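You operate a simulated robot arm through the tools that you are given. There is no shell and no other tool. Be economical: measure what you need, move in short steps, check, and stop when the job is done.

Carry out the task below with a simulated robot arm. There is one attempt and no reset: what you move stays moved.

TASK
Measure bottle 26 on the colour meter: orange tray if it reads under 50 %, otherwise back in its place.
Fine: purple cover on, one press of the blue read button; the cover goes back on its mat. Set down upright: what you pick out, purple cover.

It is judged by the outcome, as a careful person would: the job done as asked, and still so three seconds after it is handed in. It fails if anything else is knocked over, pushed out of place, dropped, spilled or broken. Lids that push on must go on centred and level and be pressed home; caps that screw on are set level and turned clockwise until they are tight.

THE ROBOT
A 7-joint arm with a two-finger parallel gripper, fixed in place. Base frame: the origin is at the foot of the arm, x ahead of it, y to its left, z up; the work surface is at about z = 0.86. Lengths are in m, angles in degrees, forces in N, time in s.
With the tool pointing down near the work surface it reaches from about 0.3 to 0.7 m from the base axis. Its first joint turns from -66.0 to 66.0 degrees. Payload 1.57 kg.
The tool frame sits at the grasp point between the pads (the TCP): z along the fingers, y along the line on which they close. The tips reach 0.03 m beyond it. The gripper opens to 0.11 m. The fingers are 0.024 m wide and 0.012 m thick; the gripper's body (0.048 by 0.112 m) begins 0.078 m behind the TCP.
Orientation is told as [roll, pitch, yaw] about the base's x, y, z axes, in that order, counted from this pose: with the fingers straight down and closing along the base's y, the tool's x points along the base's -x, its y along +y and its z along -z.

THE INTERFACE
- The arm moves only by the tool drive_tool. Its argument "motion" is a list of rows, each an object (a shift or turn left out is 0, a gripper value left out holds the last) with "grip": the opening in per cent of the stroke, from 0 (shut) to 100 (fully open); "linear": the shift along the base's x, y, z in mm, a list of three; "delta_rot": the turn, a rotation vector about the base's x, y, z in degrees, a list of three. In form: [{"grip": grip, "linear": [x, y, z], "delta_rot": [wx, wy, wz]}, ...]. A call has 1 to 10 rows; each row is the pose to reach, as a shift and turn from the pose commanded when the call began. A row lasts 0.2 s, in which the tool goes at most 0.05 m and 8.6 degrees; a call with a longer step from one row to the next is refused whole, and so is a gripper value outside its range. Where a pose cannot be reached the arm comes as near as it can. A force on the tool above 70 N (or 10 N above the force at the start of the call, whichever is more), or a blocked arm, ends the call early, and 0.2 s more pass. The fingers move at their own pace (about 0.108 m/s each) and stop on an object; they squeeze with about 43 N. The grip force told is the motor's: it shows also when the fingers shut on nothing. Time passes only in rows, and 0.2 s behind the last, so rows that repeat a pose let the fingers close. It gives the time, the measured TCP pose, the force on the tool (base axes), the opening and the grip force at its end, in the units of the frame above (readings bear some noise), with the torque about the TCP (base axes, N m) and any sound that the robot's microphone picked up, and new pictures: "show" is both (left out), scene, wrist or none.
- Cameras (640 x 400 px; columns grow to the right, rows downward): "scene" is fixed at [0.1594, -0.3885, 1.4037]; the picture's right is [0.82, -0.58, 0.00], its down [-0.33, -0.47, -0.82] and it looks along [0.47, 0.67, -0.58] (base axes); focal length 316 px, centre (320, 200). "wrist" rides on the gripper at [0.07, 0.016, -0.141] in the tool frame; the picture's right is [-0.23, 0.97, 0.00], its down [-0.85, -0.20, -0.48] and it looks along [-0.47, -0.11, 0.88] (tool axes); focal length 222 px, centre (320, 200). There is no depth. A picture from a camera that has moved, and an enlarged one, comes with that camera's place and axes in the base frame and with its lens.
- zoom(camera, box): a new picture of the part [left, top, right, bottom] of that camera's present view, enlarged. No time passes.
- close_job(): hands the job in; it is judged then, once.

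Work in short steps. Places have to be worked out from the pictures, the camera data and where the tool is seen: move nearer, look again, correct. Check each grasp and each placing, and mend what went wrong. You have 120 turns and 200 pictures in all, those below and enlarged ones among them. Open the gripper and draw the arm clear of the work before you hand the job in, unless the task says otherwise; then end with one line.

The tools are called after "Call:" as a command line: name --argument value ..., lists and objects as JSON in quotes. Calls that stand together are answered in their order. drive_tool: Moves the arm, as the interface text tells. Its arguments: {"type":"object","properties":{"motion":{"type":"array"},"show":{"type":"string","enum":["both","scene","wrist","none"]}},"required":["motion"]} The other tools are called the same way: zoom (camera, box) takes an enlarged picture of a part of a camera's view; close_job () hands the job in.

At the start:

```text
time_s: 0.0
position: [0.3871, -0.0724, 1.223]
tcp_rot: [0.0, 0.0, -0.1]
force: [-0.6, 0.3, 0.2]
torque: [0.04, 0.0, -0.02]
gripper_width: 0.1101
grasp_force: 0.0
```

scene: 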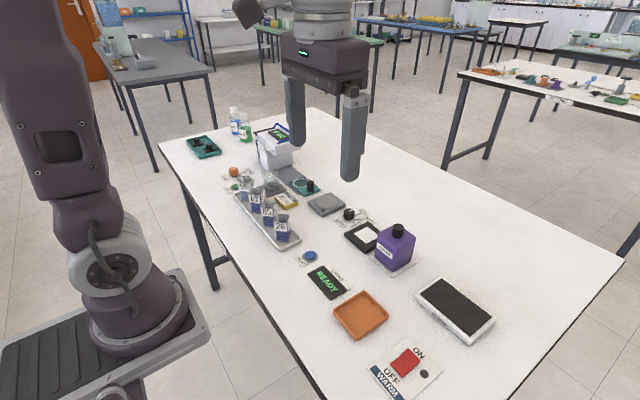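
wrist: 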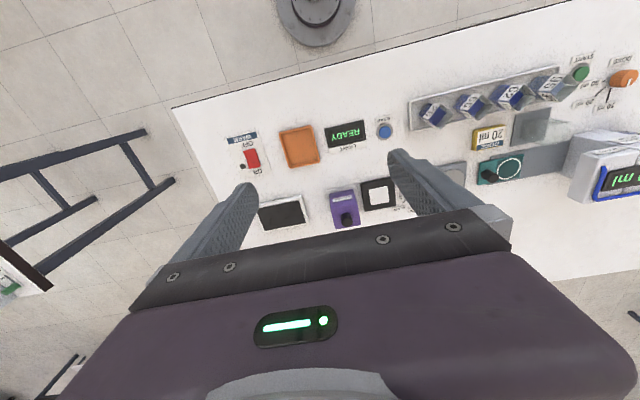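

I'll look closer at the scene first: the bottles, the meter and the cover.

Call:
zoom --camera "scene" --box '[220, 150, 340, 250]'

Call:
zoom --camera "scene" --box '[290, 190, 510, 330]'

```text
4.00 times, centred on (280, 200) of scene
camera zoom: at [0.1594, -0.3885, 1.4037], right [0.82, -0.58, 0.0], down [-0.33, -0.47, -0.82], along [0.47, 0.67, -0.58], focal length 1265 px, centre (480, 200)
```

zoom: 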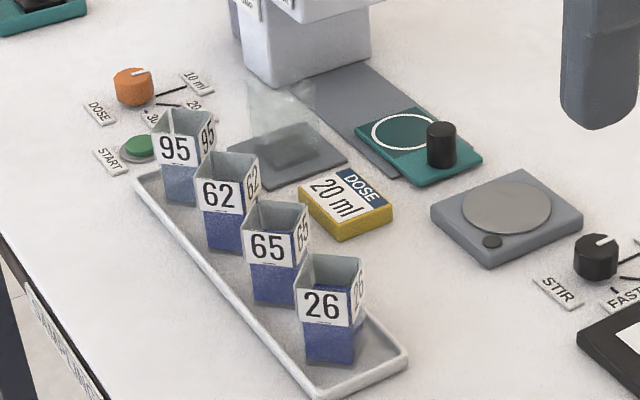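

```text
2.86 times, centred on (400, 260) of scene
camera zoom: at [0.1594, -0.3885, 1.4037], right [0.82, -0.58, 0.0], down [-0.33, -0.47, -0.82], along [0.47, 0.67, -0.58], focal length 904 px, centre (91, 29)
```

zoom: 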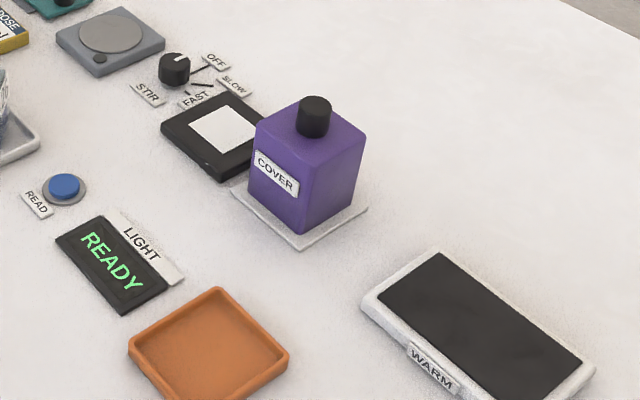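

Bottle 26 looks to be near (0.425, 0.142), with its top near z 0.935. I'll move above it to see how it's turned.

Call:
drive_tool --motion '[{"linear": [0, 40, -15]}, {"linear": [0, 80, -30]}, {"linear": [0, 120, -45]}, {"linear": [0, 160, -60]}, {"linear": [0, 200, -75]}, {"linear": [0, 210, -90]}, {"linear": [0, 210, -90]}]'

```text
time_s: 1.6
position: [0.3872, 0.1395, 1.1318]
tcp_rot: [-0.1, 0.0, 0.0]
force: [0.3, 0.1, -0.5]
torque: [-0.03, 0.03, 0.02]
gripper_width: 0.1098
grasp_force: 0.0
camera wrist: at [0.3177, 0.1557, 1.2742], right [0.23, 0.97, 0.0], down [0.85, -0.2, 0.48], along [0.47, -0.11, -0.88], focal length 222 px, centre (320, 200)
```

scene: 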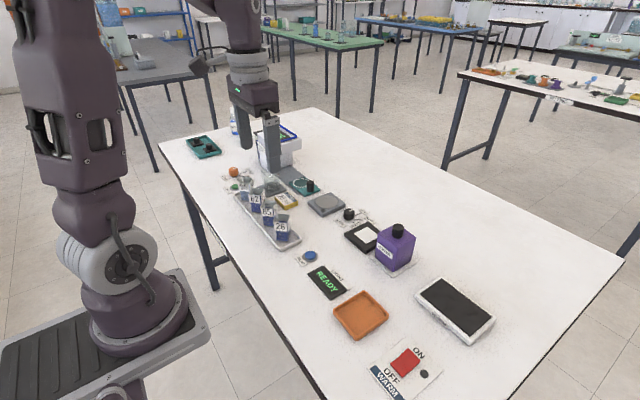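
wrist: 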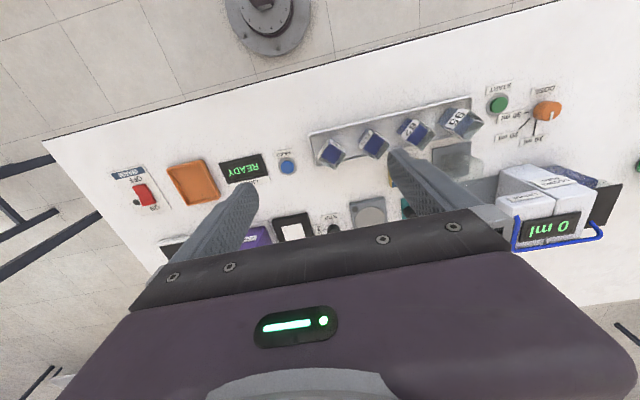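

Four bottles are in the tray, with 26 at the left end of the wrist view. I'll zoom in for its exact place and turn.

Call:
zoom --camera "wrist" --box '[270, 90, 430, 190]'

Call:
zoom --camera "wrist" --box '[210, 140, 370, 240]'

```text
4.00 times, centred on (350, 140) of wrist
camera zoom: at [0.3177, 0.1557, 1.2742], right [0.23, 0.97, 0.0], down [0.85, -0.2, 0.48], along [0.47, -0.11, -0.88], focal length 888 px, centre (200, 440)
```

zoom: 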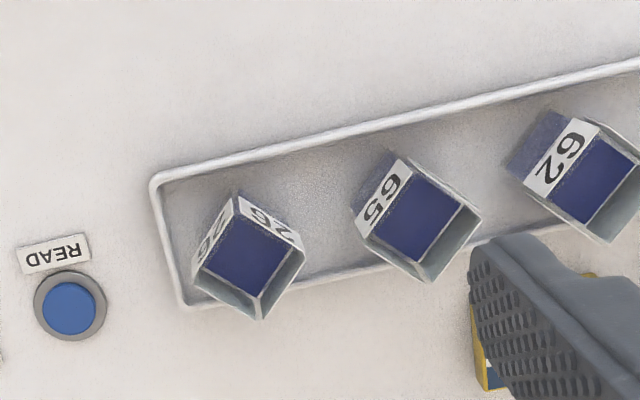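

```text
4.00 times, centred on (290, 190) of wrist
camera zoom: at [0.3177, 0.1557, 1.2742], right [0.23, 0.97, 0.0], down [0.85, -0.2, 0.48], along [0.47, -0.11, -0.88], focal length 888 px, centre (440, 240)
```

zoom: 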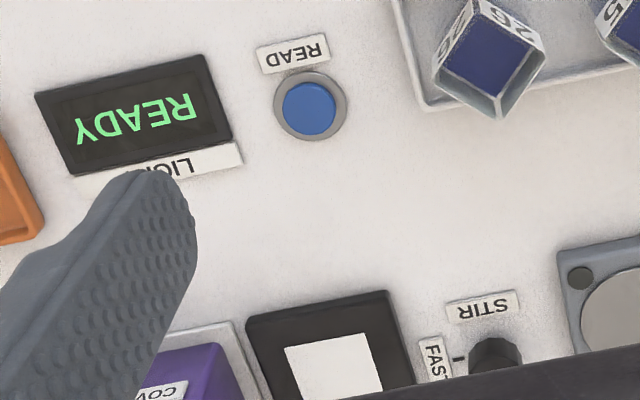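

The bottle's centre is at about (0.425, 0.150). It's about 33 mm square and turned about 45°. I'll turn the tool +45°, go above it with the gripper half open, and look again.

Call:
drive_tool --motion '[{"grip": 60, "linear": [8, 2, -15], "delta_rot": [0, 0, 8]}, {"linear": [16, 4, -30], "delta_rot": [0, 0, 16]}, {"linear": [24, 6, -45], "delta_rot": [0, 0, 24]}, {"linear": [32, 8, -60], "delta_rot": [0, 0, 32]}, {"linear": [38, 11, -75], "delta_rot": [0, 0, 40]}, {"linear": [38, 11, -90], "delta_rot": [0, 0, 45]}, {"linear": [38, 11, -100], "delta_rot": [0, 0, 45]}, {"linear": [38, 11, -100], "delta_rot": [0, 0, 45]}]'

Call:
zoom --camera "wrist" --box '[220, 80, 420, 205]'

```text
time_s: 3.4
position: [0.425, 0.1495, 1.0328]
tcp_rot: [0.0, 0.0, 45.0]
force: [-0.2, 0.0, -0.3]
torque: [0.0, 0.02, 0.01]
gripper_width: 0.066
grasp_force: 0.0
camera wrist: at [0.3645, 0.1116, 1.1738], right [-0.53, 0.85, 0.0], down [0.75, 0.46, 0.48], along [0.41, 0.25, -0.88], focal length 222 px, centre (320, 200)
```

scene: 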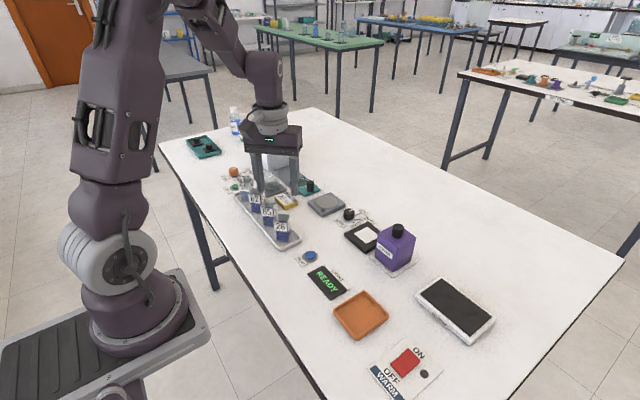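
wrist: 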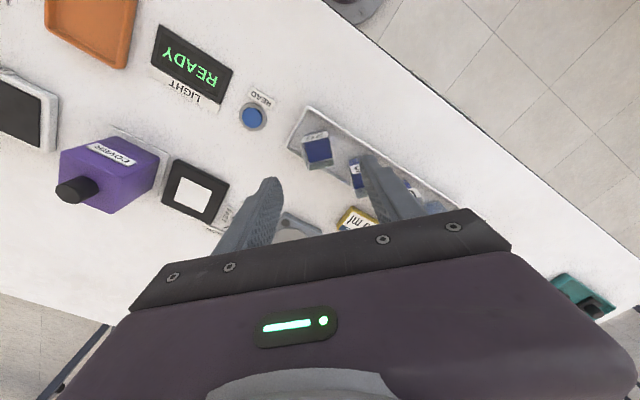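

```text
3.20 times, centred on (320, 142) of wrist
camera zoom: at [0.3645, 0.1116, 1.1738], right [-0.53, 0.85, 0.0], down [0.75, 0.46, 0.48], along [0.41, 0.25, -0.88], focal length 711 px, centre (320, 384)
```

zoom: 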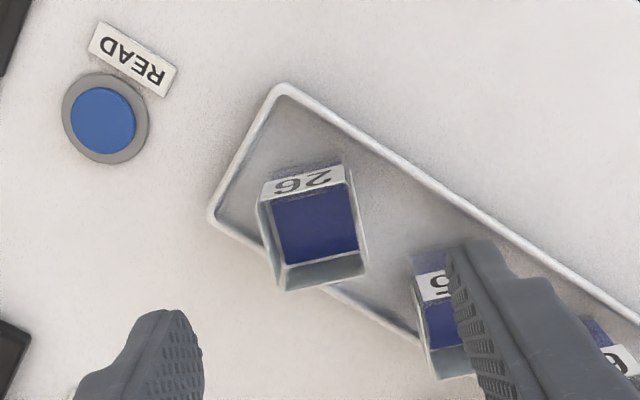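

The bottle centre is confirmed near (0.427, 0.149), and its faces line up with the tool at 45°. I'll descend to z≈0.910; there's enough clearance to bottle 65.

Call:
drive_tool --motion '[{"grip": 55, "linear": [2, -1, -30]}, {"linear": [2, -1, -60]}, {"linear": [2, -1, -90]}, {"linear": [2, -1, -110]}, {"linear": [2, -1, -122]}, {"linear": [2, -1, -122]}]'

Call:
zoom --camera "scene" --box '[220, 150, 340, 250]'

```text
time_s: 4.8
position: [0.4277, 0.1474, 0.9099]
tcp_rot: [0.0, 0.0, 45.0]
force: [0.1, -0.5, 0.7]
torque: [0.04, 0.0, 0.01]
gripper_width: 0.0602
grasp_force: 0.1
camera wrist: at [0.3668, 0.1109, 1.0519], right [-0.53, 0.85, 0.0], down [0.75, 0.46, 0.48], along [0.41, 0.25, -0.88], focal length 222 px, centre (320, 200)
```

scene: 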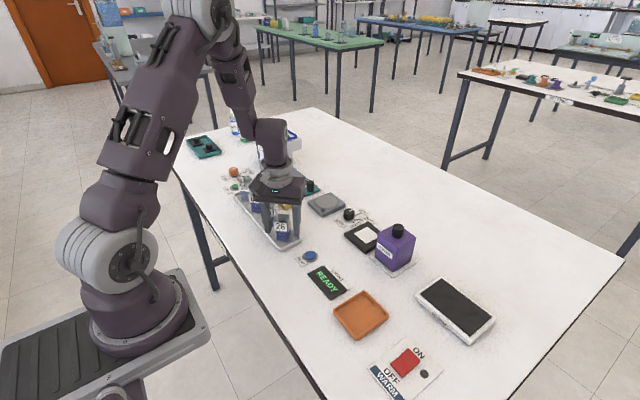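
wrist: 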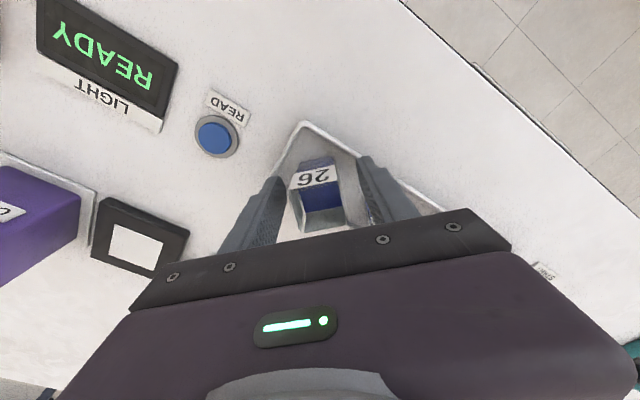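

```text
4.00 times, centred on (280, 200) of scene
camera zoom: at [0.1595, -0.3885, 1.4037], right [0.82, -0.58, 0.0], down [-0.33, -0.47, -0.82], along [0.47, 0.67, -0.58], focal length 1265 px, centre (480, 200)
```

zoom: 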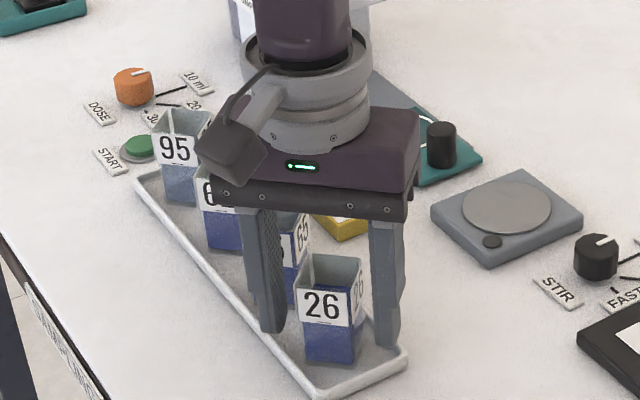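

The bottle may sit slightly off-centre along the finger width, so I'll check with the wrist camera.

Call:
zoom --camera "wrist" --box '[240, 140, 400, 240]'

```text
4.00 times, centred on (320, 190) of wrist
camera zoom: at [0.3668, 0.1109, 1.0519], right [-0.53, 0.85, 0.0], down [0.75, 0.46, 0.48], along [0.41, 0.25, -0.88], focal length 888 px, centre (320, 240)
```

zoom: 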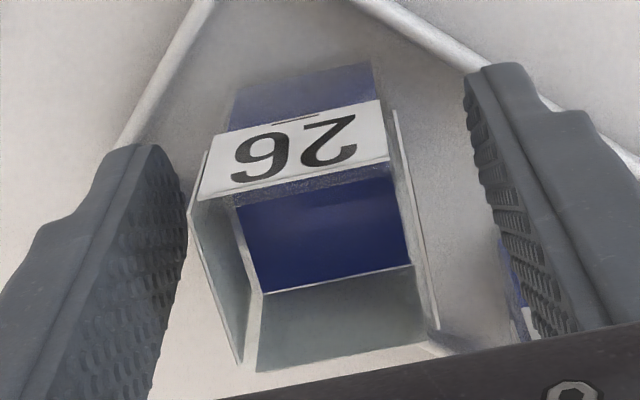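

The bottle is well between the pads and about 3 mm toward the camera side. I'll shift slightly and close.

Call:
drive_tool --motion '[{"linear": [-2, -1, 0]}, {"linear": [-2, -1, 0], "grip": 20}, {"linear": [-2, -1, 0], "grip": 10}, {"linear": [-2, -1, 0], "grip": 10}]' --show "wrist"

```text
time_s: 5.8
position: [0.4257, 0.149, 0.9103]
tcp_rot: [0.0, 0.0, 45.0]
force: [0.0, -0.8, 0.5]
torque: [0.01, -0.01, -0.01]
gripper_width: 0.0329
grasp_force: 41.1
camera wrist: at [0.3647, 0.1099, 1.052], right [-0.53, 0.85, 0.0], down [0.75, 0.46, 0.48], along [0.41, 0.25, -0.88], focal length 222 px, centre (320, 200)
```

wrist: 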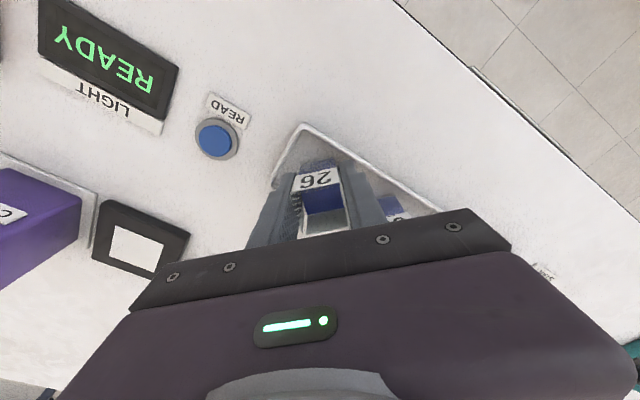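

The bottle is gripped at 33 mm width. I'll lift it slowly and straight up.

Call:
drive_tool --motion '[{"linear": [0, 0, 5]}, {"linear": [0, 0, 15]}, {"linear": [0, 0, 30]}, {"linear": [0, 0, 45]}, {"linear": [0, 0, 60]}, {"linear": [0, 0, 75]}, {"linear": [0, 0, 90]}, {"linear": [0, 0, 100]}, {"linear": [0, 0, 105]}]'

```text
time_s: 7.8
position: [0.4266, 0.147, 1.0148]
tcp_rot: [0.1, 0.1, 45.0]
force: [0.3, -0.3, -0.4]
torque: [0.0, 0.02, 0.03]
gripper_width: 0.033
grasp_force: 41.4
camera wrist: at [0.3649, 0.1094, 1.1571], right [-0.53, 0.85, 0.0], down [0.75, 0.46, 0.48], along [0.41, 0.25, -0.88], focal length 222 px, centre (320, 200)
```

scene: 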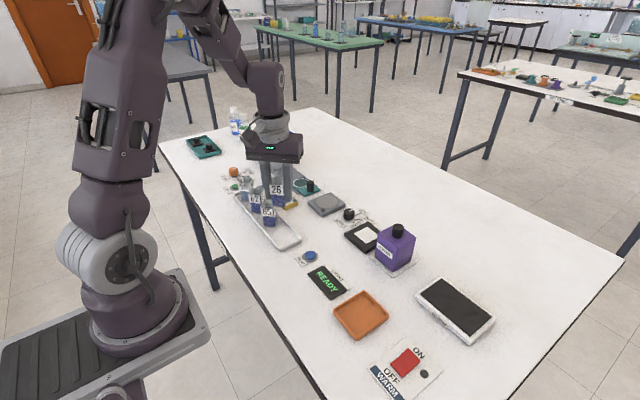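
wrist: 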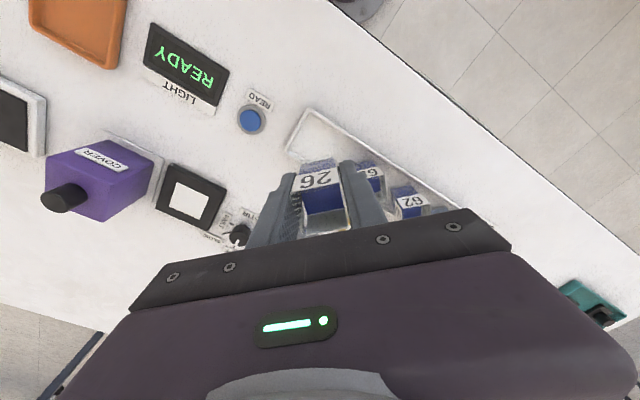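

The bottle is lifted cleanly. I'll zoom in on the meter and cover from here to locate them.

Call:
zoom --camera "wrist" --box '[30, 120, 270, 270]'

Call:
zoom --camera "scene" --box '[330, 195, 434, 275]'

```text
2.67 times, centred on (150, 195) of wrist
camera zoom: at [0.3649, 0.1094, 1.1571], right [-0.53, 0.85, 0.0], down [0.75, 0.46, 0.48], along [0.41, 0.25, -0.88], focal length 592 px, centre (773, 213)
```

zoom: 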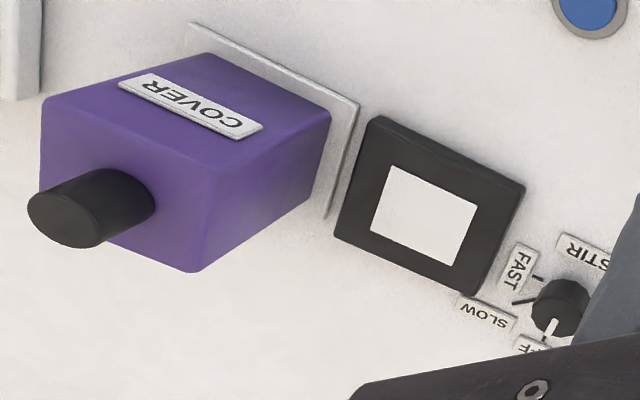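

```text
5.00 times, centred on (382, 235) of scene
camera zoom: at [0.1595, -0.3885, 1.4037], right [0.82, -0.58, 0.0], down [-0.33, -0.47, -0.82], along [0.47, 0.67, -0.58], focal length 1581 px, centre (10, 25)
```

zoom: 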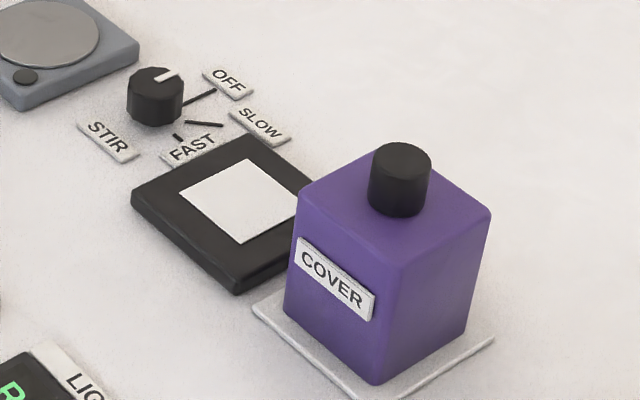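

The white square's centre is near (0.604, 0.029) and it's aligned with the base axes. I'll carry the bottle above it, turning back to yaw 0.

Call:
drive_tool --motion '[{"linear": [10, -7, 0], "delta_rot": [0, 0, -3]}, {"linear": [28, -18, 0], "delta_rot": [0, 0, -8]}, {"linear": [48, -31, 0], "delta_rot": [0, 0, -14]}, {"linear": [70, -46, 0], "delta_rot": [0, 0, -20]}, {"linear": [92, -60, 0], "delta_rot": [0, 0, -26]}, {"linear": [114, -75, 0], "delta_rot": [0, 0, -32]}, {"linear": [136, -89, 0], "delta_rot": [0, 0, -38]}, {"linear": [156, -102, 0], "delta_rot": [0, 0, -42]}, {"linear": [171, -112, 0], "delta_rot": [0, 0, -45]}, {"linear": [179, -117.5, 0], "delta_rot": [0, 0, -45]}]'

Call:
zoom --camera "wrist" --box '[180, 100, 420, 250]'

Call:
zoom --camera "scene" --box '[330, 195, 434, 275]'

```text
time_s: 10.0
position: [0.6035, 0.0287, 1.0161]
tcp_rot: [0.0, 0.1, -0.1]
force: [-0.1, -0.3, 0.2]
torque: [0.03, 0.02, -0.02]
gripper_width: 0.0331
grasp_force: 41.5
camera wrist: at [0.5343, 0.0458, 1.1578], right [0.23, 0.97, 0.0], down [0.85, -0.2, 0.48], along [0.47, -0.11, -0.88], focal length 222 px, centre (320, 200)
```

scene: 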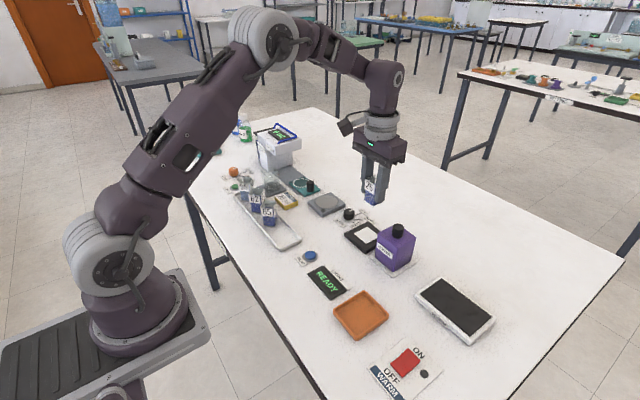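
wrist: 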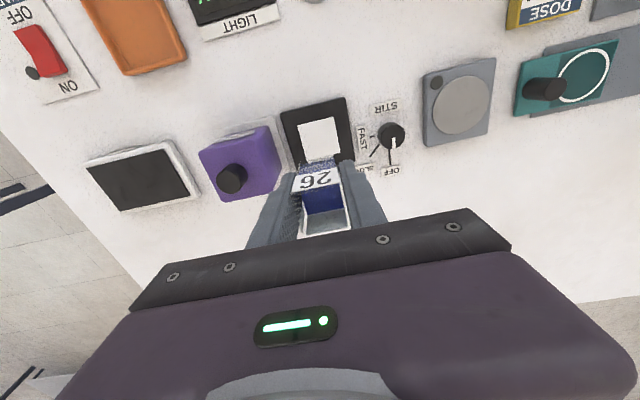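

```text
2.67 times, centred on (300, 175) of wrist
camera zoom: at [0.5343, 0.0458, 1.1578], right [0.23, 0.97, 0.0], down [0.85, -0.2, 0.48], along [0.47, -0.11, -0.88], focal length 592 px, centre (373, 267)
```

zoom: 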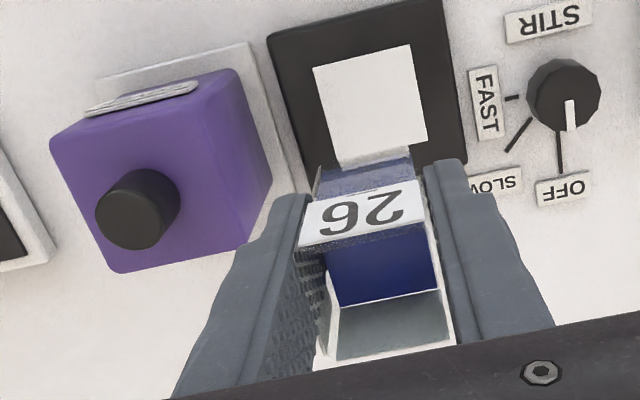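

```text
5.00 times, centred on (382, 235) of scene
camera zoom: at [0.1595, -0.3885, 1.4037], right [0.82, -0.58, 0.0], down [-0.33, -0.47, -0.82], along [0.47, 0.67, -0.58], focal length 1581 px, centre (10, 25)
```

zoom: 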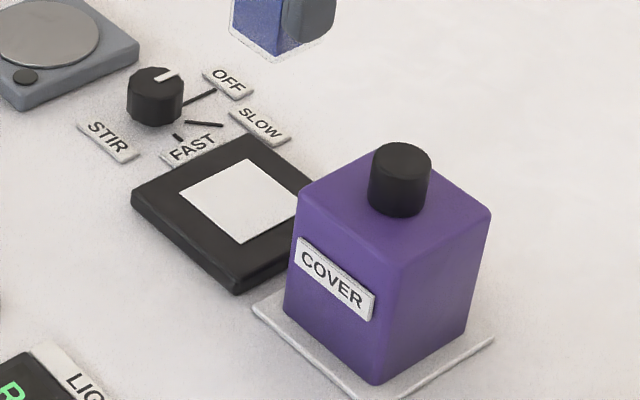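

By the latest estimate the white square's centre is (0.6025, 0.0295), and the bottle is centred on the TCP. I'll descend to just above contact.

Call:
drive_tool --motion '[{"linear": [-1.5, 0.5, -10]}, {"linear": [-1.5, 0.5, -25]}, {"linear": [-1.5, 0.5, -40]}, {"linear": [-1.5, 0.5, -55]}, {"linear": [-1.5, 0.5, -70]}, {"linear": [-1.5, 0.5, -82]}, {"linear": [-1.5, 0.5, -90]}, {"linear": [-1.5, 0.5, -94]}, {"linear": [-1.5, 0.5, -94]}]'

Call:
zoom --camera "scene" --box '[330, 195, 434, 275]'

Call:
zoom --camera "wrist" --box '[180, 100, 420, 250]'

```text
time_s: 12.0
position: [0.6036, 0.0303, 0.9212]
tcp_rot: [0.0, 0.0, 0.0]
force: [-0.2, 0.4, -0.4]
torque: [0.02, 0.01, 0.0]
gripper_width: 0.0331
grasp_force: 40.9
camera wrist: at [0.5328, 0.0463, 1.0633], right [0.23, 0.97, 0.0], down [0.86, -0.2, 0.48], along [0.47, -0.11, -0.88], focal length 222 px, centre (320, 200)
```

scene: 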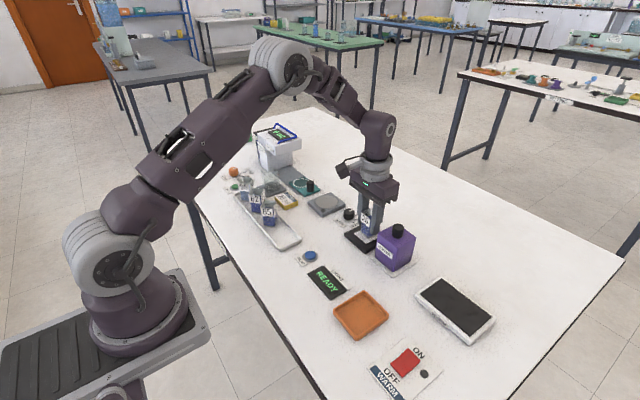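
wrist: 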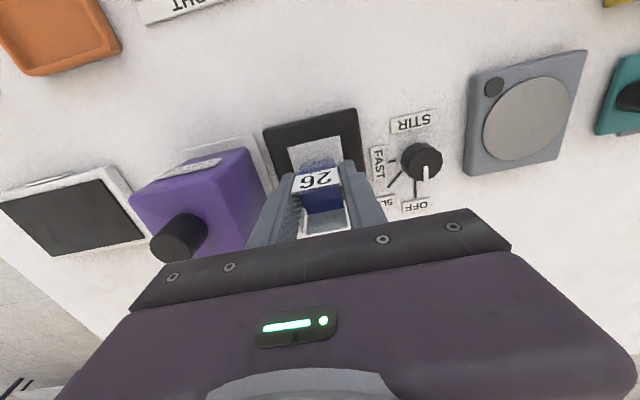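

```text
5.00 times, centred on (382, 235) of scene
camera zoom: at [0.1595, -0.3885, 1.4037], right [0.82, -0.58, 0.0], down [-0.33, -0.47, -0.82], along [0.47, 0.67, -0.58], focal length 1581 px, centre (10, 25)
```

zoom: 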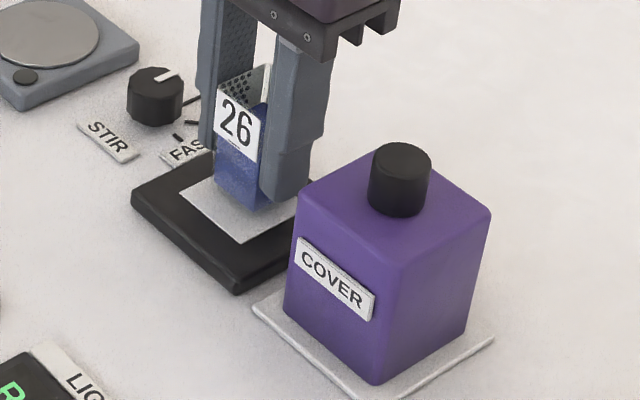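

```text
2.67 times, centred on (300, 175) of wrist
camera zoom: at [0.5328, 0.0463, 1.0633], right [0.23, 0.97, 0.0], down [0.86, -0.2, 0.48], along [0.47, -0.11, -0.88], focal length 592 px, centre (373, 267)
```

zoom: 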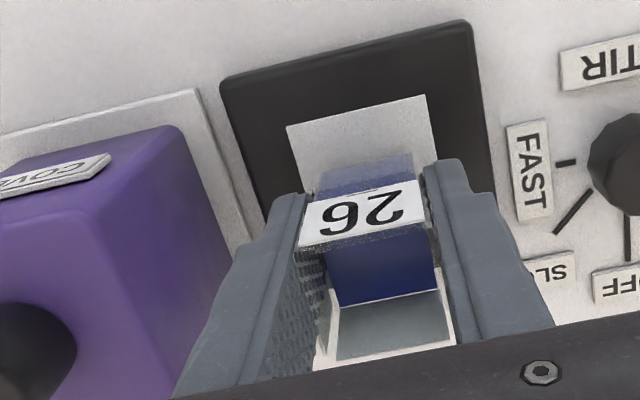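

The bottle is about 5 mm above the plate. I'll shift 2.5 mm back in x and lower it carefully.

Call:
drive_tool --motion '[{"linear": [-2.5, 0, 0]}, {"linear": [-2.5, 0, -2]}, {"linear": [-2.5, 0, -3]}, {"linear": [-2.5, 0, -4]}, {"linear": [-2.5, 0, -4]}]' --show "none"

Call:
zoom --camera "scene" --box '[330, 195, 434, 275]'

```text
time_s: 13.2
position: [0.601, 0.0305, 0.9186]
tcp_rot: [0.0, -0.1, -0.1]
force: [-3.4, 0.2, 14.2]
torque: [0.0, 0.09, -0.02]
gripper_width: 0.0331
grasp_force: 40.8
```

```text
5.00 times, centred on (382, 235) of scene
camera zoom: at [0.1591, -0.3885, 1.4037], right [0.82, -0.58, 0.0], down [-0.33, -0.47, -0.82], along [0.47, 0.67, -0.58], focal length 1581 px, centre (10, 25)
```

zoom: 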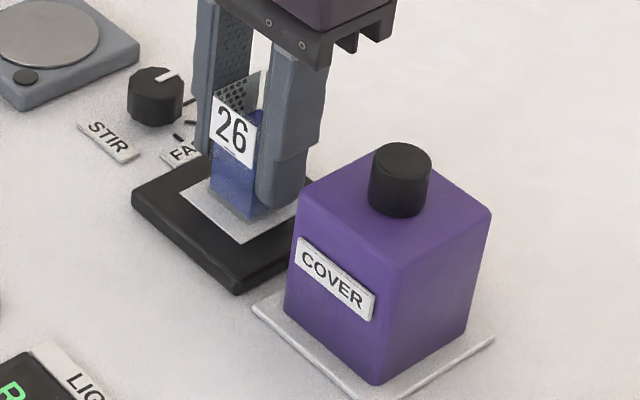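

Contact at 14 N, so the bottle stands on the square. I'll ease up a little, open the gripper to about 60 mm, and rise.

Call:
drive_tool --motion '[{"linear": [0, 0, 1.5]}, {"linear": [0, 0, 1.5], "grip": 35}, {"linear": [0, 0, 1.5], "grip": 55}, {"linear": [0, 0, 1.5], "grip": 55}, {"linear": [0, 0, 20]}, {"linear": [0, 0, 50]}, {"linear": [0, 0, 80]}, {"linear": [0, 0, 110]}, {"linear": [0, 0, 130]}, {"linear": [0, 0, 130]}]'

Call:
zoom --camera "scene" --box '[330, 195, 434, 275]'

Call:
zoom --camera "wrist" --box '[180, 100, 420, 250]'

```text
time_s: 15.4
position: [0.5989, 0.0306, 1.0489]
tcp_rot: [0.0, -0.1, 0.0]
force: [0.4, 0.6, 0.3]
torque: [0.0, -0.03, 0.01]
gripper_width: 0.0605
grasp_force: 0.0
camera wrist: at [0.5301, 0.0469, 1.1899], right [0.23, 0.97, 0.0], down [0.86, -0.2, 0.48], along [0.47, -0.11, -0.88], focal length 222 px, centre (320, 200)
```

scene: 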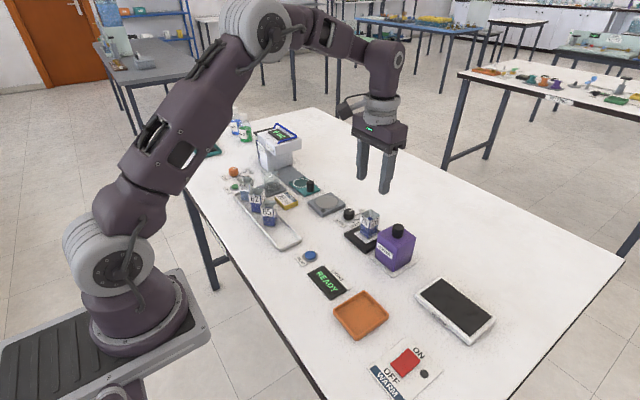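
wrist: 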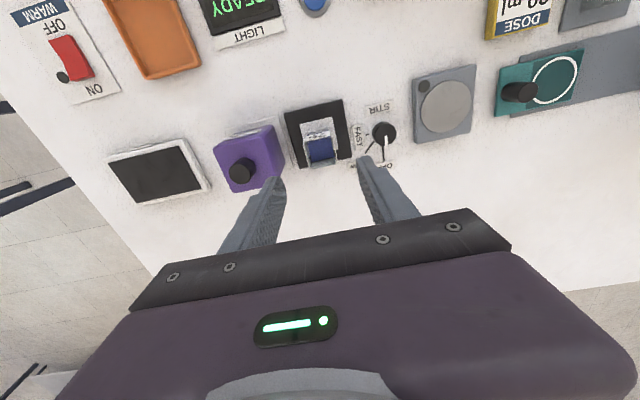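

```text
5.00 times, centred on (382, 235) of scene
camera zoom: at [0.1594, -0.3885, 1.4037], right [0.82, -0.58, 0.0], down [-0.33, -0.47, -0.82], along [0.47, 0.67, -0.58], focal length 1581 px, centre (10, 25)
```

zoom: 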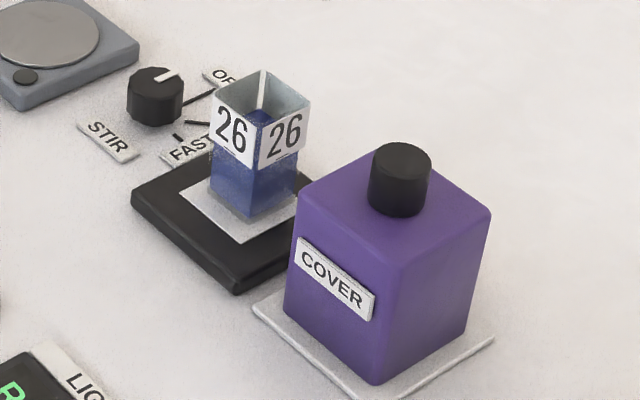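

```text
2.67 times, centred on (300, 175) of wrist
camera zoom: at [0.5301, 0.0469, 1.1899], right [0.23, 0.97, 0.0], down [0.86, -0.2, 0.48], along [0.47, -0.11, -0.88], focal length 592 px, centre (373, 267)
```

zoom: 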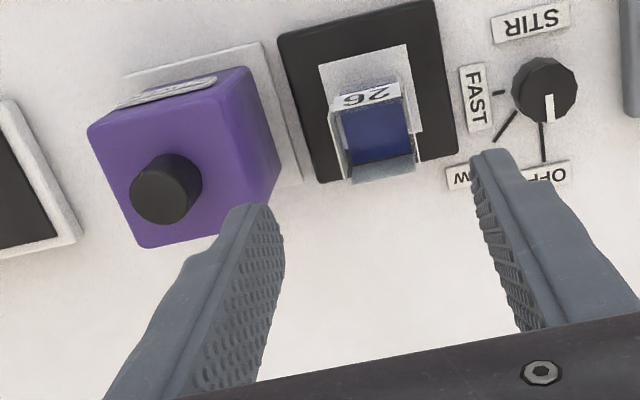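

The bottle stands centred at about (0.601, 0.030). The cover knob triangulates to about (0.597, -0.062), with its top near z 0.964. I'll move above it.

Call:
drive_tool --motion '[{"linear": [0, -30, 0]}, {"linear": [-2, -60, 0]}, {"linear": [-3, -92, 0]}, {"linear": [-3, -92, -20]}, {"linear": [-3, -92, -30]}, {"linear": [-3, -92, -30]}]'

Call:
zoom --camera "wrist" --box '[200, 110, 440, 260]'

Call:
zoom --camera "scene" --box '[330, 175, 460, 275]'

```text
time_s: 16.8
position: [0.5968, -0.0604, 1.0158]
tcp_rot: [-0.1, 0.0, 0.0]
force: [0.1, -0.4, 0.1]
torque: [-0.02, 0.0, -0.03]
gripper_width: 0.0605
grasp_force: 0.1
camera wrist: at [0.5273, -0.0446, 1.1587], right [0.23, 0.97, 0.0], down [0.86, -0.2, 0.48], along [0.47, -0.11, -0.88], focal length 222 px, centre (320, 200)
```

scene: 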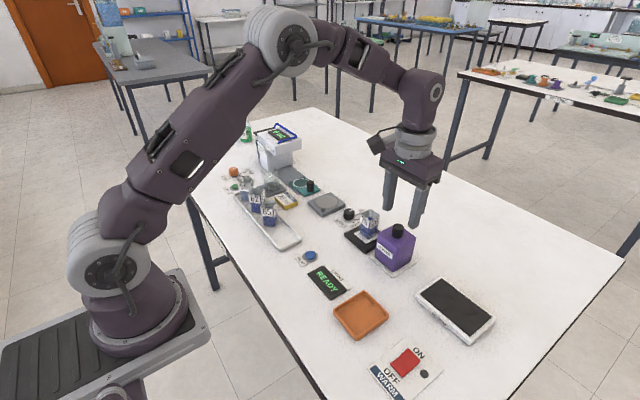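
wrist: 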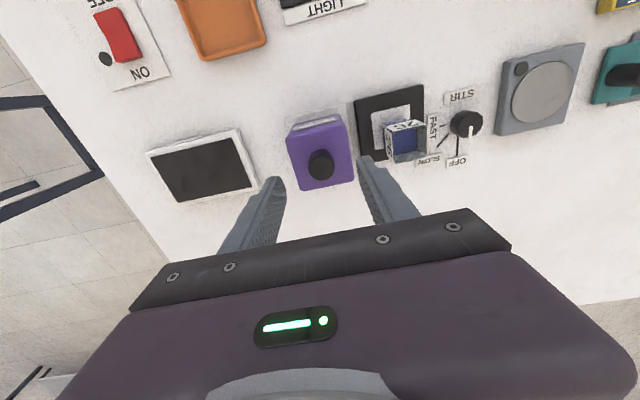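

```text
2.67 times, centred on (320, 185) of wrist
camera zoom: at [0.5273, -0.0446, 1.1587], right [0.23, 0.97, 0.0], down [0.86, -0.2, 0.48], along [0.47, -0.11, -0.88], focal length 592 px, centre (320, 240)
```

zoom: 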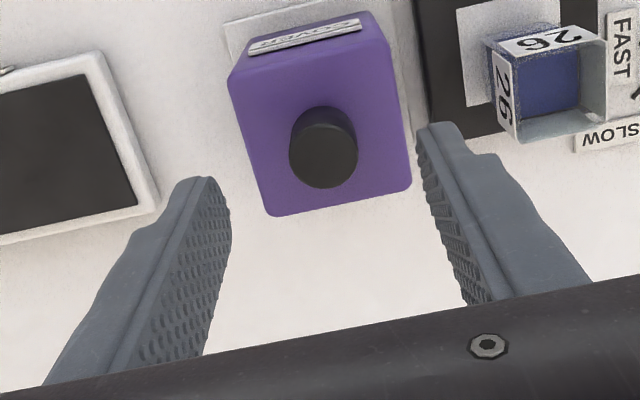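

```text
4.00 times, centred on (395, 225) of scene
camera zoom: at [0.1594, -0.3885, 1.4037], right [0.82, -0.58, 0.0], down [-0.33, -0.47, -0.82], along [0.47, 0.67, -0.58], focal length 1265 px, centre (20, 100)
```

zoom: 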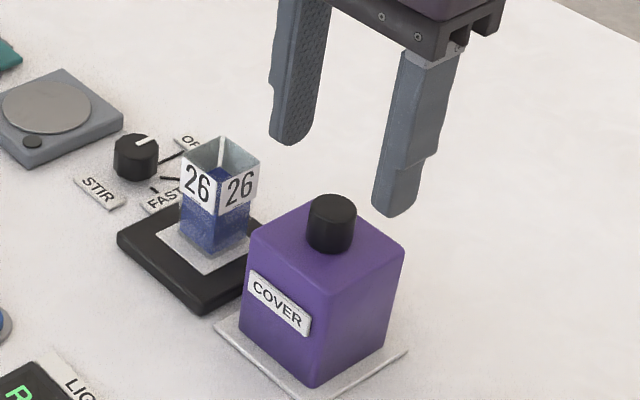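

The cover's centre is within about 1 mm of the TCP, and it's aligned with the axes. I'll descend so the fingertips stop just above its shoulder, then close on the knob.

Call:
drive_tool --motion '[{"linear": [1, 0, -15]}, {"linear": [1, 0, -28]}, {"linear": [1, 0, -36]}, {"linear": [1, 0, -40]}, {"linear": [1, 0, -40]}]' --show "none"

Call:
zoom --camera "scene" --box '[330, 175, 460, 275]'

Call:
zoom --camera "wrist" --box '[200, 110, 440, 260]'

```text
time_s: 18.0
position: [0.5972, -0.0605, 0.9764]
tcp_rot: [-0.1, -0.1, 0.0]
force: [0.2, 0.0, -0.4]
torque: [0.01, -0.01, -0.01]
gripper_width: 0.0605
grasp_force: 0.1
```

```text
4.00 times, centred on (395, 225) of scene
camera zoom: at [0.1594, -0.3885, 1.4037], right [0.82, -0.58, 0.0], down [-0.33, -0.47, -0.82], along [0.47, 0.67, -0.58], focal length 1265 px, centre (20, 100)
```

zoom: 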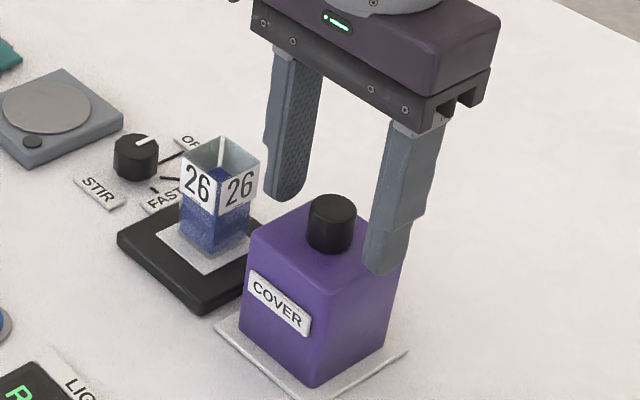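

```text
2.67 times, centred on (320, 185) of wrist
camera zoom: at [0.5287, -0.0453, 1.1189], right [0.23, 0.97, 0.0], down [0.86, -0.2, 0.48], along [0.47, -0.11, -0.88], focal length 592 px, centre (320, 240)
```

zoom: 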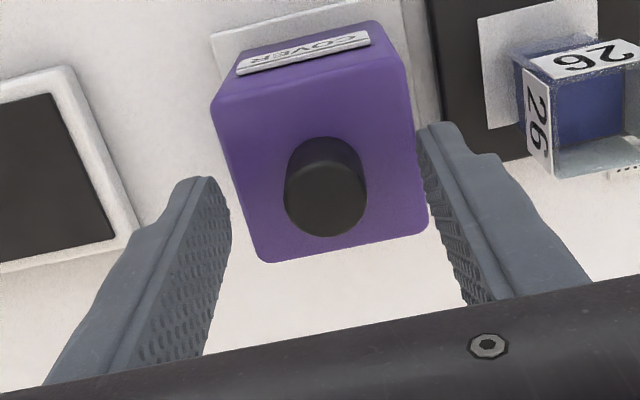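

The fingertips straddle the knob around mid-height. Closing.

Call:
drive_tool --motion '[{"grip": 30}, {"grip": 15}, {"grip": 10}, {"grip": 10}]' --show "none"

Call:
zoom --camera "scene" --box '[330, 175, 460, 275]'

```text
time_s: 19.0
position: [0.5982, -0.0611, 0.9769]
tcp_rot: [0.1, 0.0, 0.0]
force: [0.6, 0.1, 0.1]
torque: [0.02, 0.03, 0.0]
gripper_width: 0.0234
grasp_force: 35.7
```

```text
4.00 times, centred on (395, 225) of scene
camera zoom: at [0.1595, -0.3885, 1.4037], right [0.82, -0.58, 0.0], down [-0.33, -0.47, -0.82], along [0.47, 0.67, -0.58], focal length 1265 px, centre (20, 100)
```

zoom: 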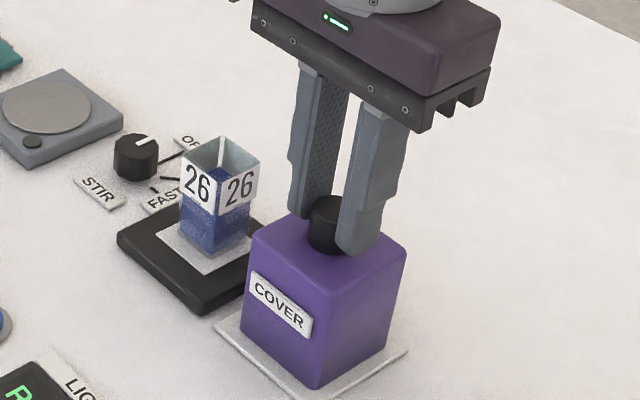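

The knob is gripped at 23 mm. I'll lift 110 mm gently.

Call:
drive_tool --motion '[{"linear": [0, 0, 5]}, {"linear": [0, 0, 15]}, {"linear": [0, 0, 35]}, {"linear": [0, 0, 55]}, {"linear": [0, 0, 75]}, {"linear": [0, 0, 95]}, {"linear": [0, 0, 110]}, {"linear": [0, 0, 110]}]'

Call:
zoom --camera "scene" --box '[330, 145, 460, 275]'

Call:
zoom --camera "wrist" --box '[200, 80, 440, 230]'

```text
time_s: 20.8
position: [0.5984, -0.0611, 1.0878]
tcp_rot: [0.0, -0.1, 0.0]
force: [-0.1, -0.2, -1.2]
torque: [0.01, -0.02, -0.03]
gripper_width: 0.0234
grasp_force: 35.6
camera wrist: at [0.5286, -0.0454, 1.2294], right [0.23, 0.97, 0.0], down [0.85, -0.2, 0.48], along [0.47, -0.11, -0.88], focal length 222 px, centre (320, 200)
```

scene: 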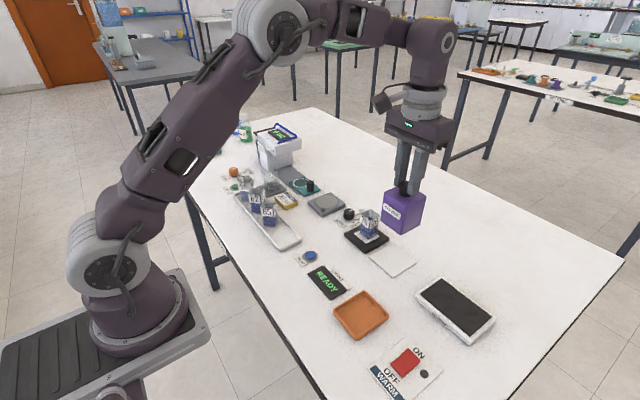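
wrist: 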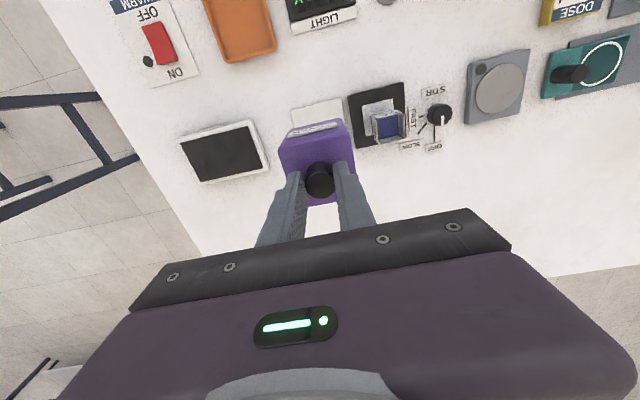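

```text
3.08 times, centred on (395, 210) of scene
camera zoom: at [0.1595, -0.3885, 1.4037], right [0.82, -0.58, 0.0], down [-0.33, -0.47, -0.82], along [0.47, 0.67, -0.58], focal length 973 px, centre (89, 169)
```

zoom: 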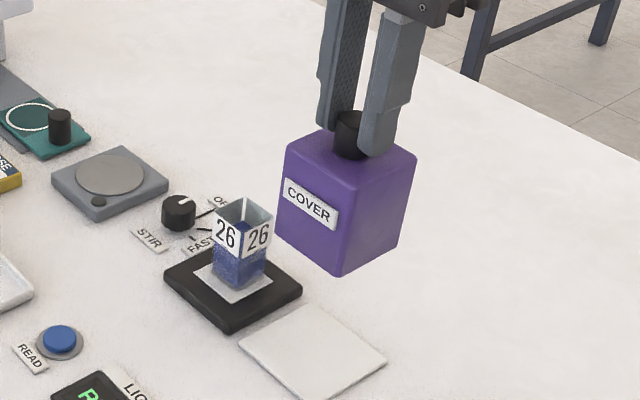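

```text
2.67 times, centred on (320, 155) of wrist
camera zoom: at [0.5286, -0.0454, 1.2294], right [0.23, 0.97, 0.0], down [0.85, -0.2, 0.48], along [0.47, -0.11, -0.88], focal length 592 px, centre (320, 320)
```

zoom: 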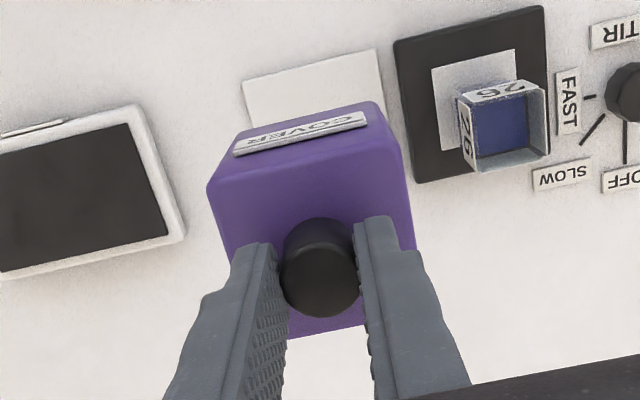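

The cover came up level. Its centre should go over the bottle, a shift of about (+2.5, +91.5) mm. I'll carry it across.

Call:
drive_tool --motion '[{"linear": [0, 8, 0]}, {"linear": [0.5, 22, 0]}, {"linear": [1, 38, 0]}, {"linear": [1.5, 54, 0]}, {"linear": [2, 70, 0]}, {"linear": [2.5, 84, 0]}, {"linear": [2.5, 91.5, 0]}, {"linear": [2.5, 91.5, 0]}, {"linear": [2.5, 91.5, -15]}, {"linear": [2.5, 91.5, -15]}]'

Call:
zoom --camera "scene" --box '[310, 145, 440, 275]'

Call:
zoom --camera "wrist" --box '[200, 80, 440, 230]'

```text
time_s: 23.0
position: [0.6002, 0.0303, 1.0719]
tcp_rot: [0.0, 0.0, 0.1]
force: [-0.7, -0.6, -0.3]
torque: [-0.04, 0.03, 0.03]
gripper_width: 0.0235
grasp_force: 36.0
camera wrist: at [0.5308, 0.0464, 1.2144], right [0.23, 0.97, 0.0], down [0.86, -0.2, 0.48], along [0.47, -0.11, -0.88], focal length 222 px, centre (320, 200)
```

scene: 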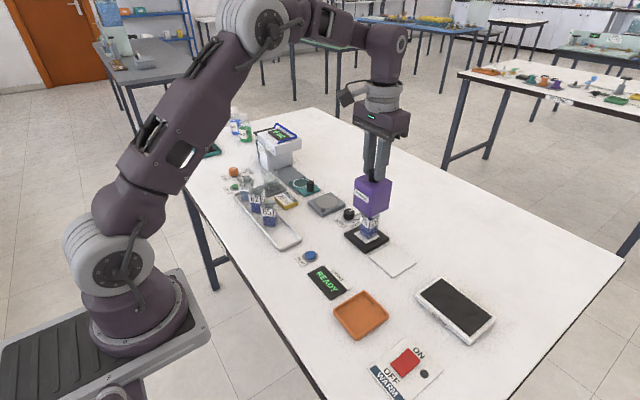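
wrist: 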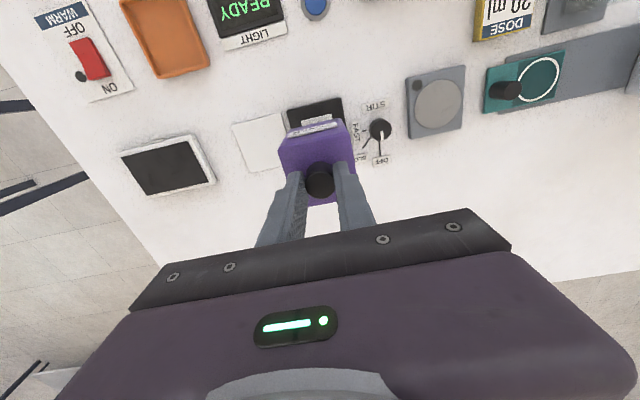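

```text
3.08 times, centred on (375, 210) of scene
camera zoom: at [0.1595, -0.3885, 1.4037], right [0.82, -0.58, 0.0], down [-0.33, -0.47, -0.82], along [0.47, 0.67, -0.58], focal length 973 px, centre (151, 169)
```

zoom: 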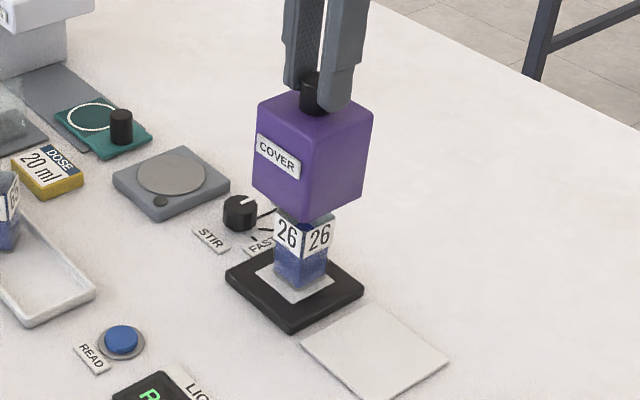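

```text
2.67 times, centred on (320, 155) of wrist
camera zoom: at [0.5308, 0.0464, 1.2144], right [0.23, 0.97, 0.0], down [0.86, -0.2, 0.48], along [0.47, -0.11, -0.88], focal length 592 px, centre (320, 320)
```

zoom: 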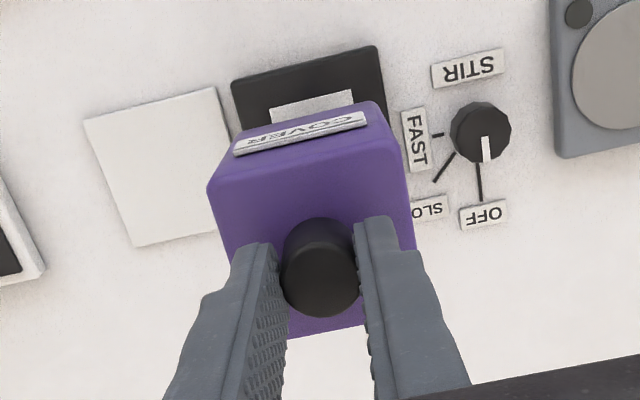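

The cover lines up over the bottle within 1–2 mm. I'll lower it carefully over the bottle.

Call:
drive_tool --motion '[{"linear": [0, 0, -6]}, {"linear": [0, 0, -12]}, {"linear": [0, 0, -18]}, {"linear": [0, 0, -24]}, {"linear": [0, 0, -32]}, {"linear": [0, 0, -40]}, {"linear": [0, 0, -40]}]' --show "none"

Call:
zoom --camera "scene" --box '[310, 145, 440, 275]'

```text
time_s: 24.6
position: [0.6025, 0.03, 1.0324]
tcp_rot: [0.0, 0.0, 0.1]
force: [0.5, -0.7, -0.9]
torque: [-0.03, 0.02, 0.0]
gripper_width: 0.0234
grasp_force: 35.8
```

```text
3.08 times, centred on (375, 210) of scene
camera zoom: at [0.1595, -0.3885, 1.4037], right [0.82, -0.58, 0.0], down [-0.33, -0.47, -0.82], along [0.47, 0.67, -0.58], focal length 973 px, centre (151, 169)
```

zoom: 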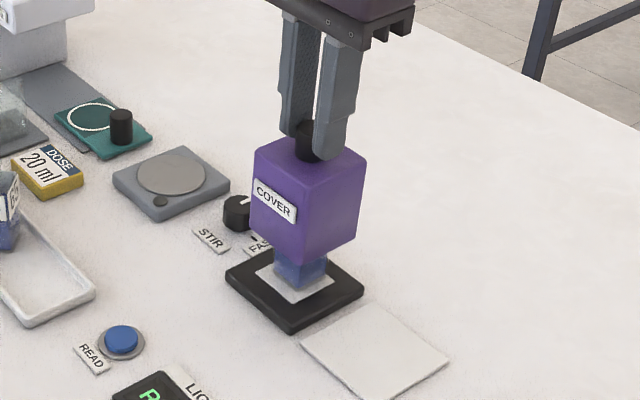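

It went over the rim without touching. I'll continue down to near the plate.

Call:
drive_tool --motion '[{"linear": [0, 0, -10]}, {"linear": [0, 0, -20]}, {"linear": [0, 0, -30]}, {"linear": [0, 0, -38]}, {"linear": [0, 0, -43]}, {"linear": [0, 0, -45]}, {"linear": [0, 0, -45]}]' --show "none"

Call:
zoom --camera "scene" --box '[310, 145, 440, 275]'

```text
time_s: 26.2
position: [0.6012, 0.0297, 0.9876]
tcp_rot: [0.0, 0.1, -0.1]
force: [-0.9, 0.7, -0.8]
torque: [-0.04, 0.02, -0.01]
gripper_width: 0.0232
grasp_force: 35.8
```

```text
3.08 times, centred on (375, 210) of scene
camera zoom: at [0.1595, -0.3885, 1.4037], right [0.82, -0.58, 0.0], down [-0.33, -0.47, -0.82], along [0.47, 0.67, -0.58], focal length 973 px, centre (151, 169)
```

zoom: 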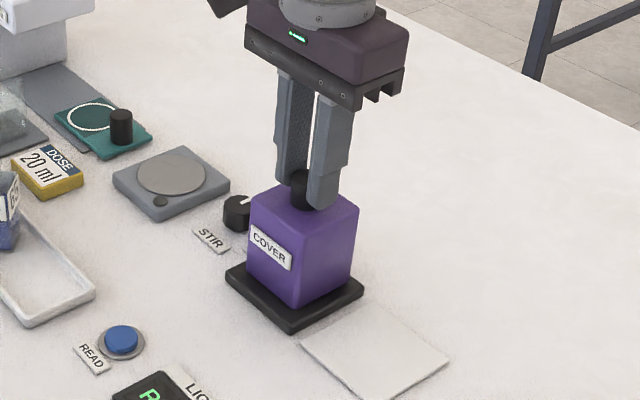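

Nearly down. I'll lower in 1 mm steps until it touches.

Call:
drive_tool --motion '[{"linear": [0, 0, -1]}, {"linear": [0, 0, -2]}, {"linear": [0, 0, -2]}]' --show "none"

```text
time_s: 27.0
position: [0.6012, 0.0293, 0.9861]
tcp_rot: [0.0, 0.0, 0.0]
force: [-0.9, 1.5, 4.3]
torque: [0.06, 0.11, 0.0]
gripper_width: 0.0235
grasp_force: 35.4
```

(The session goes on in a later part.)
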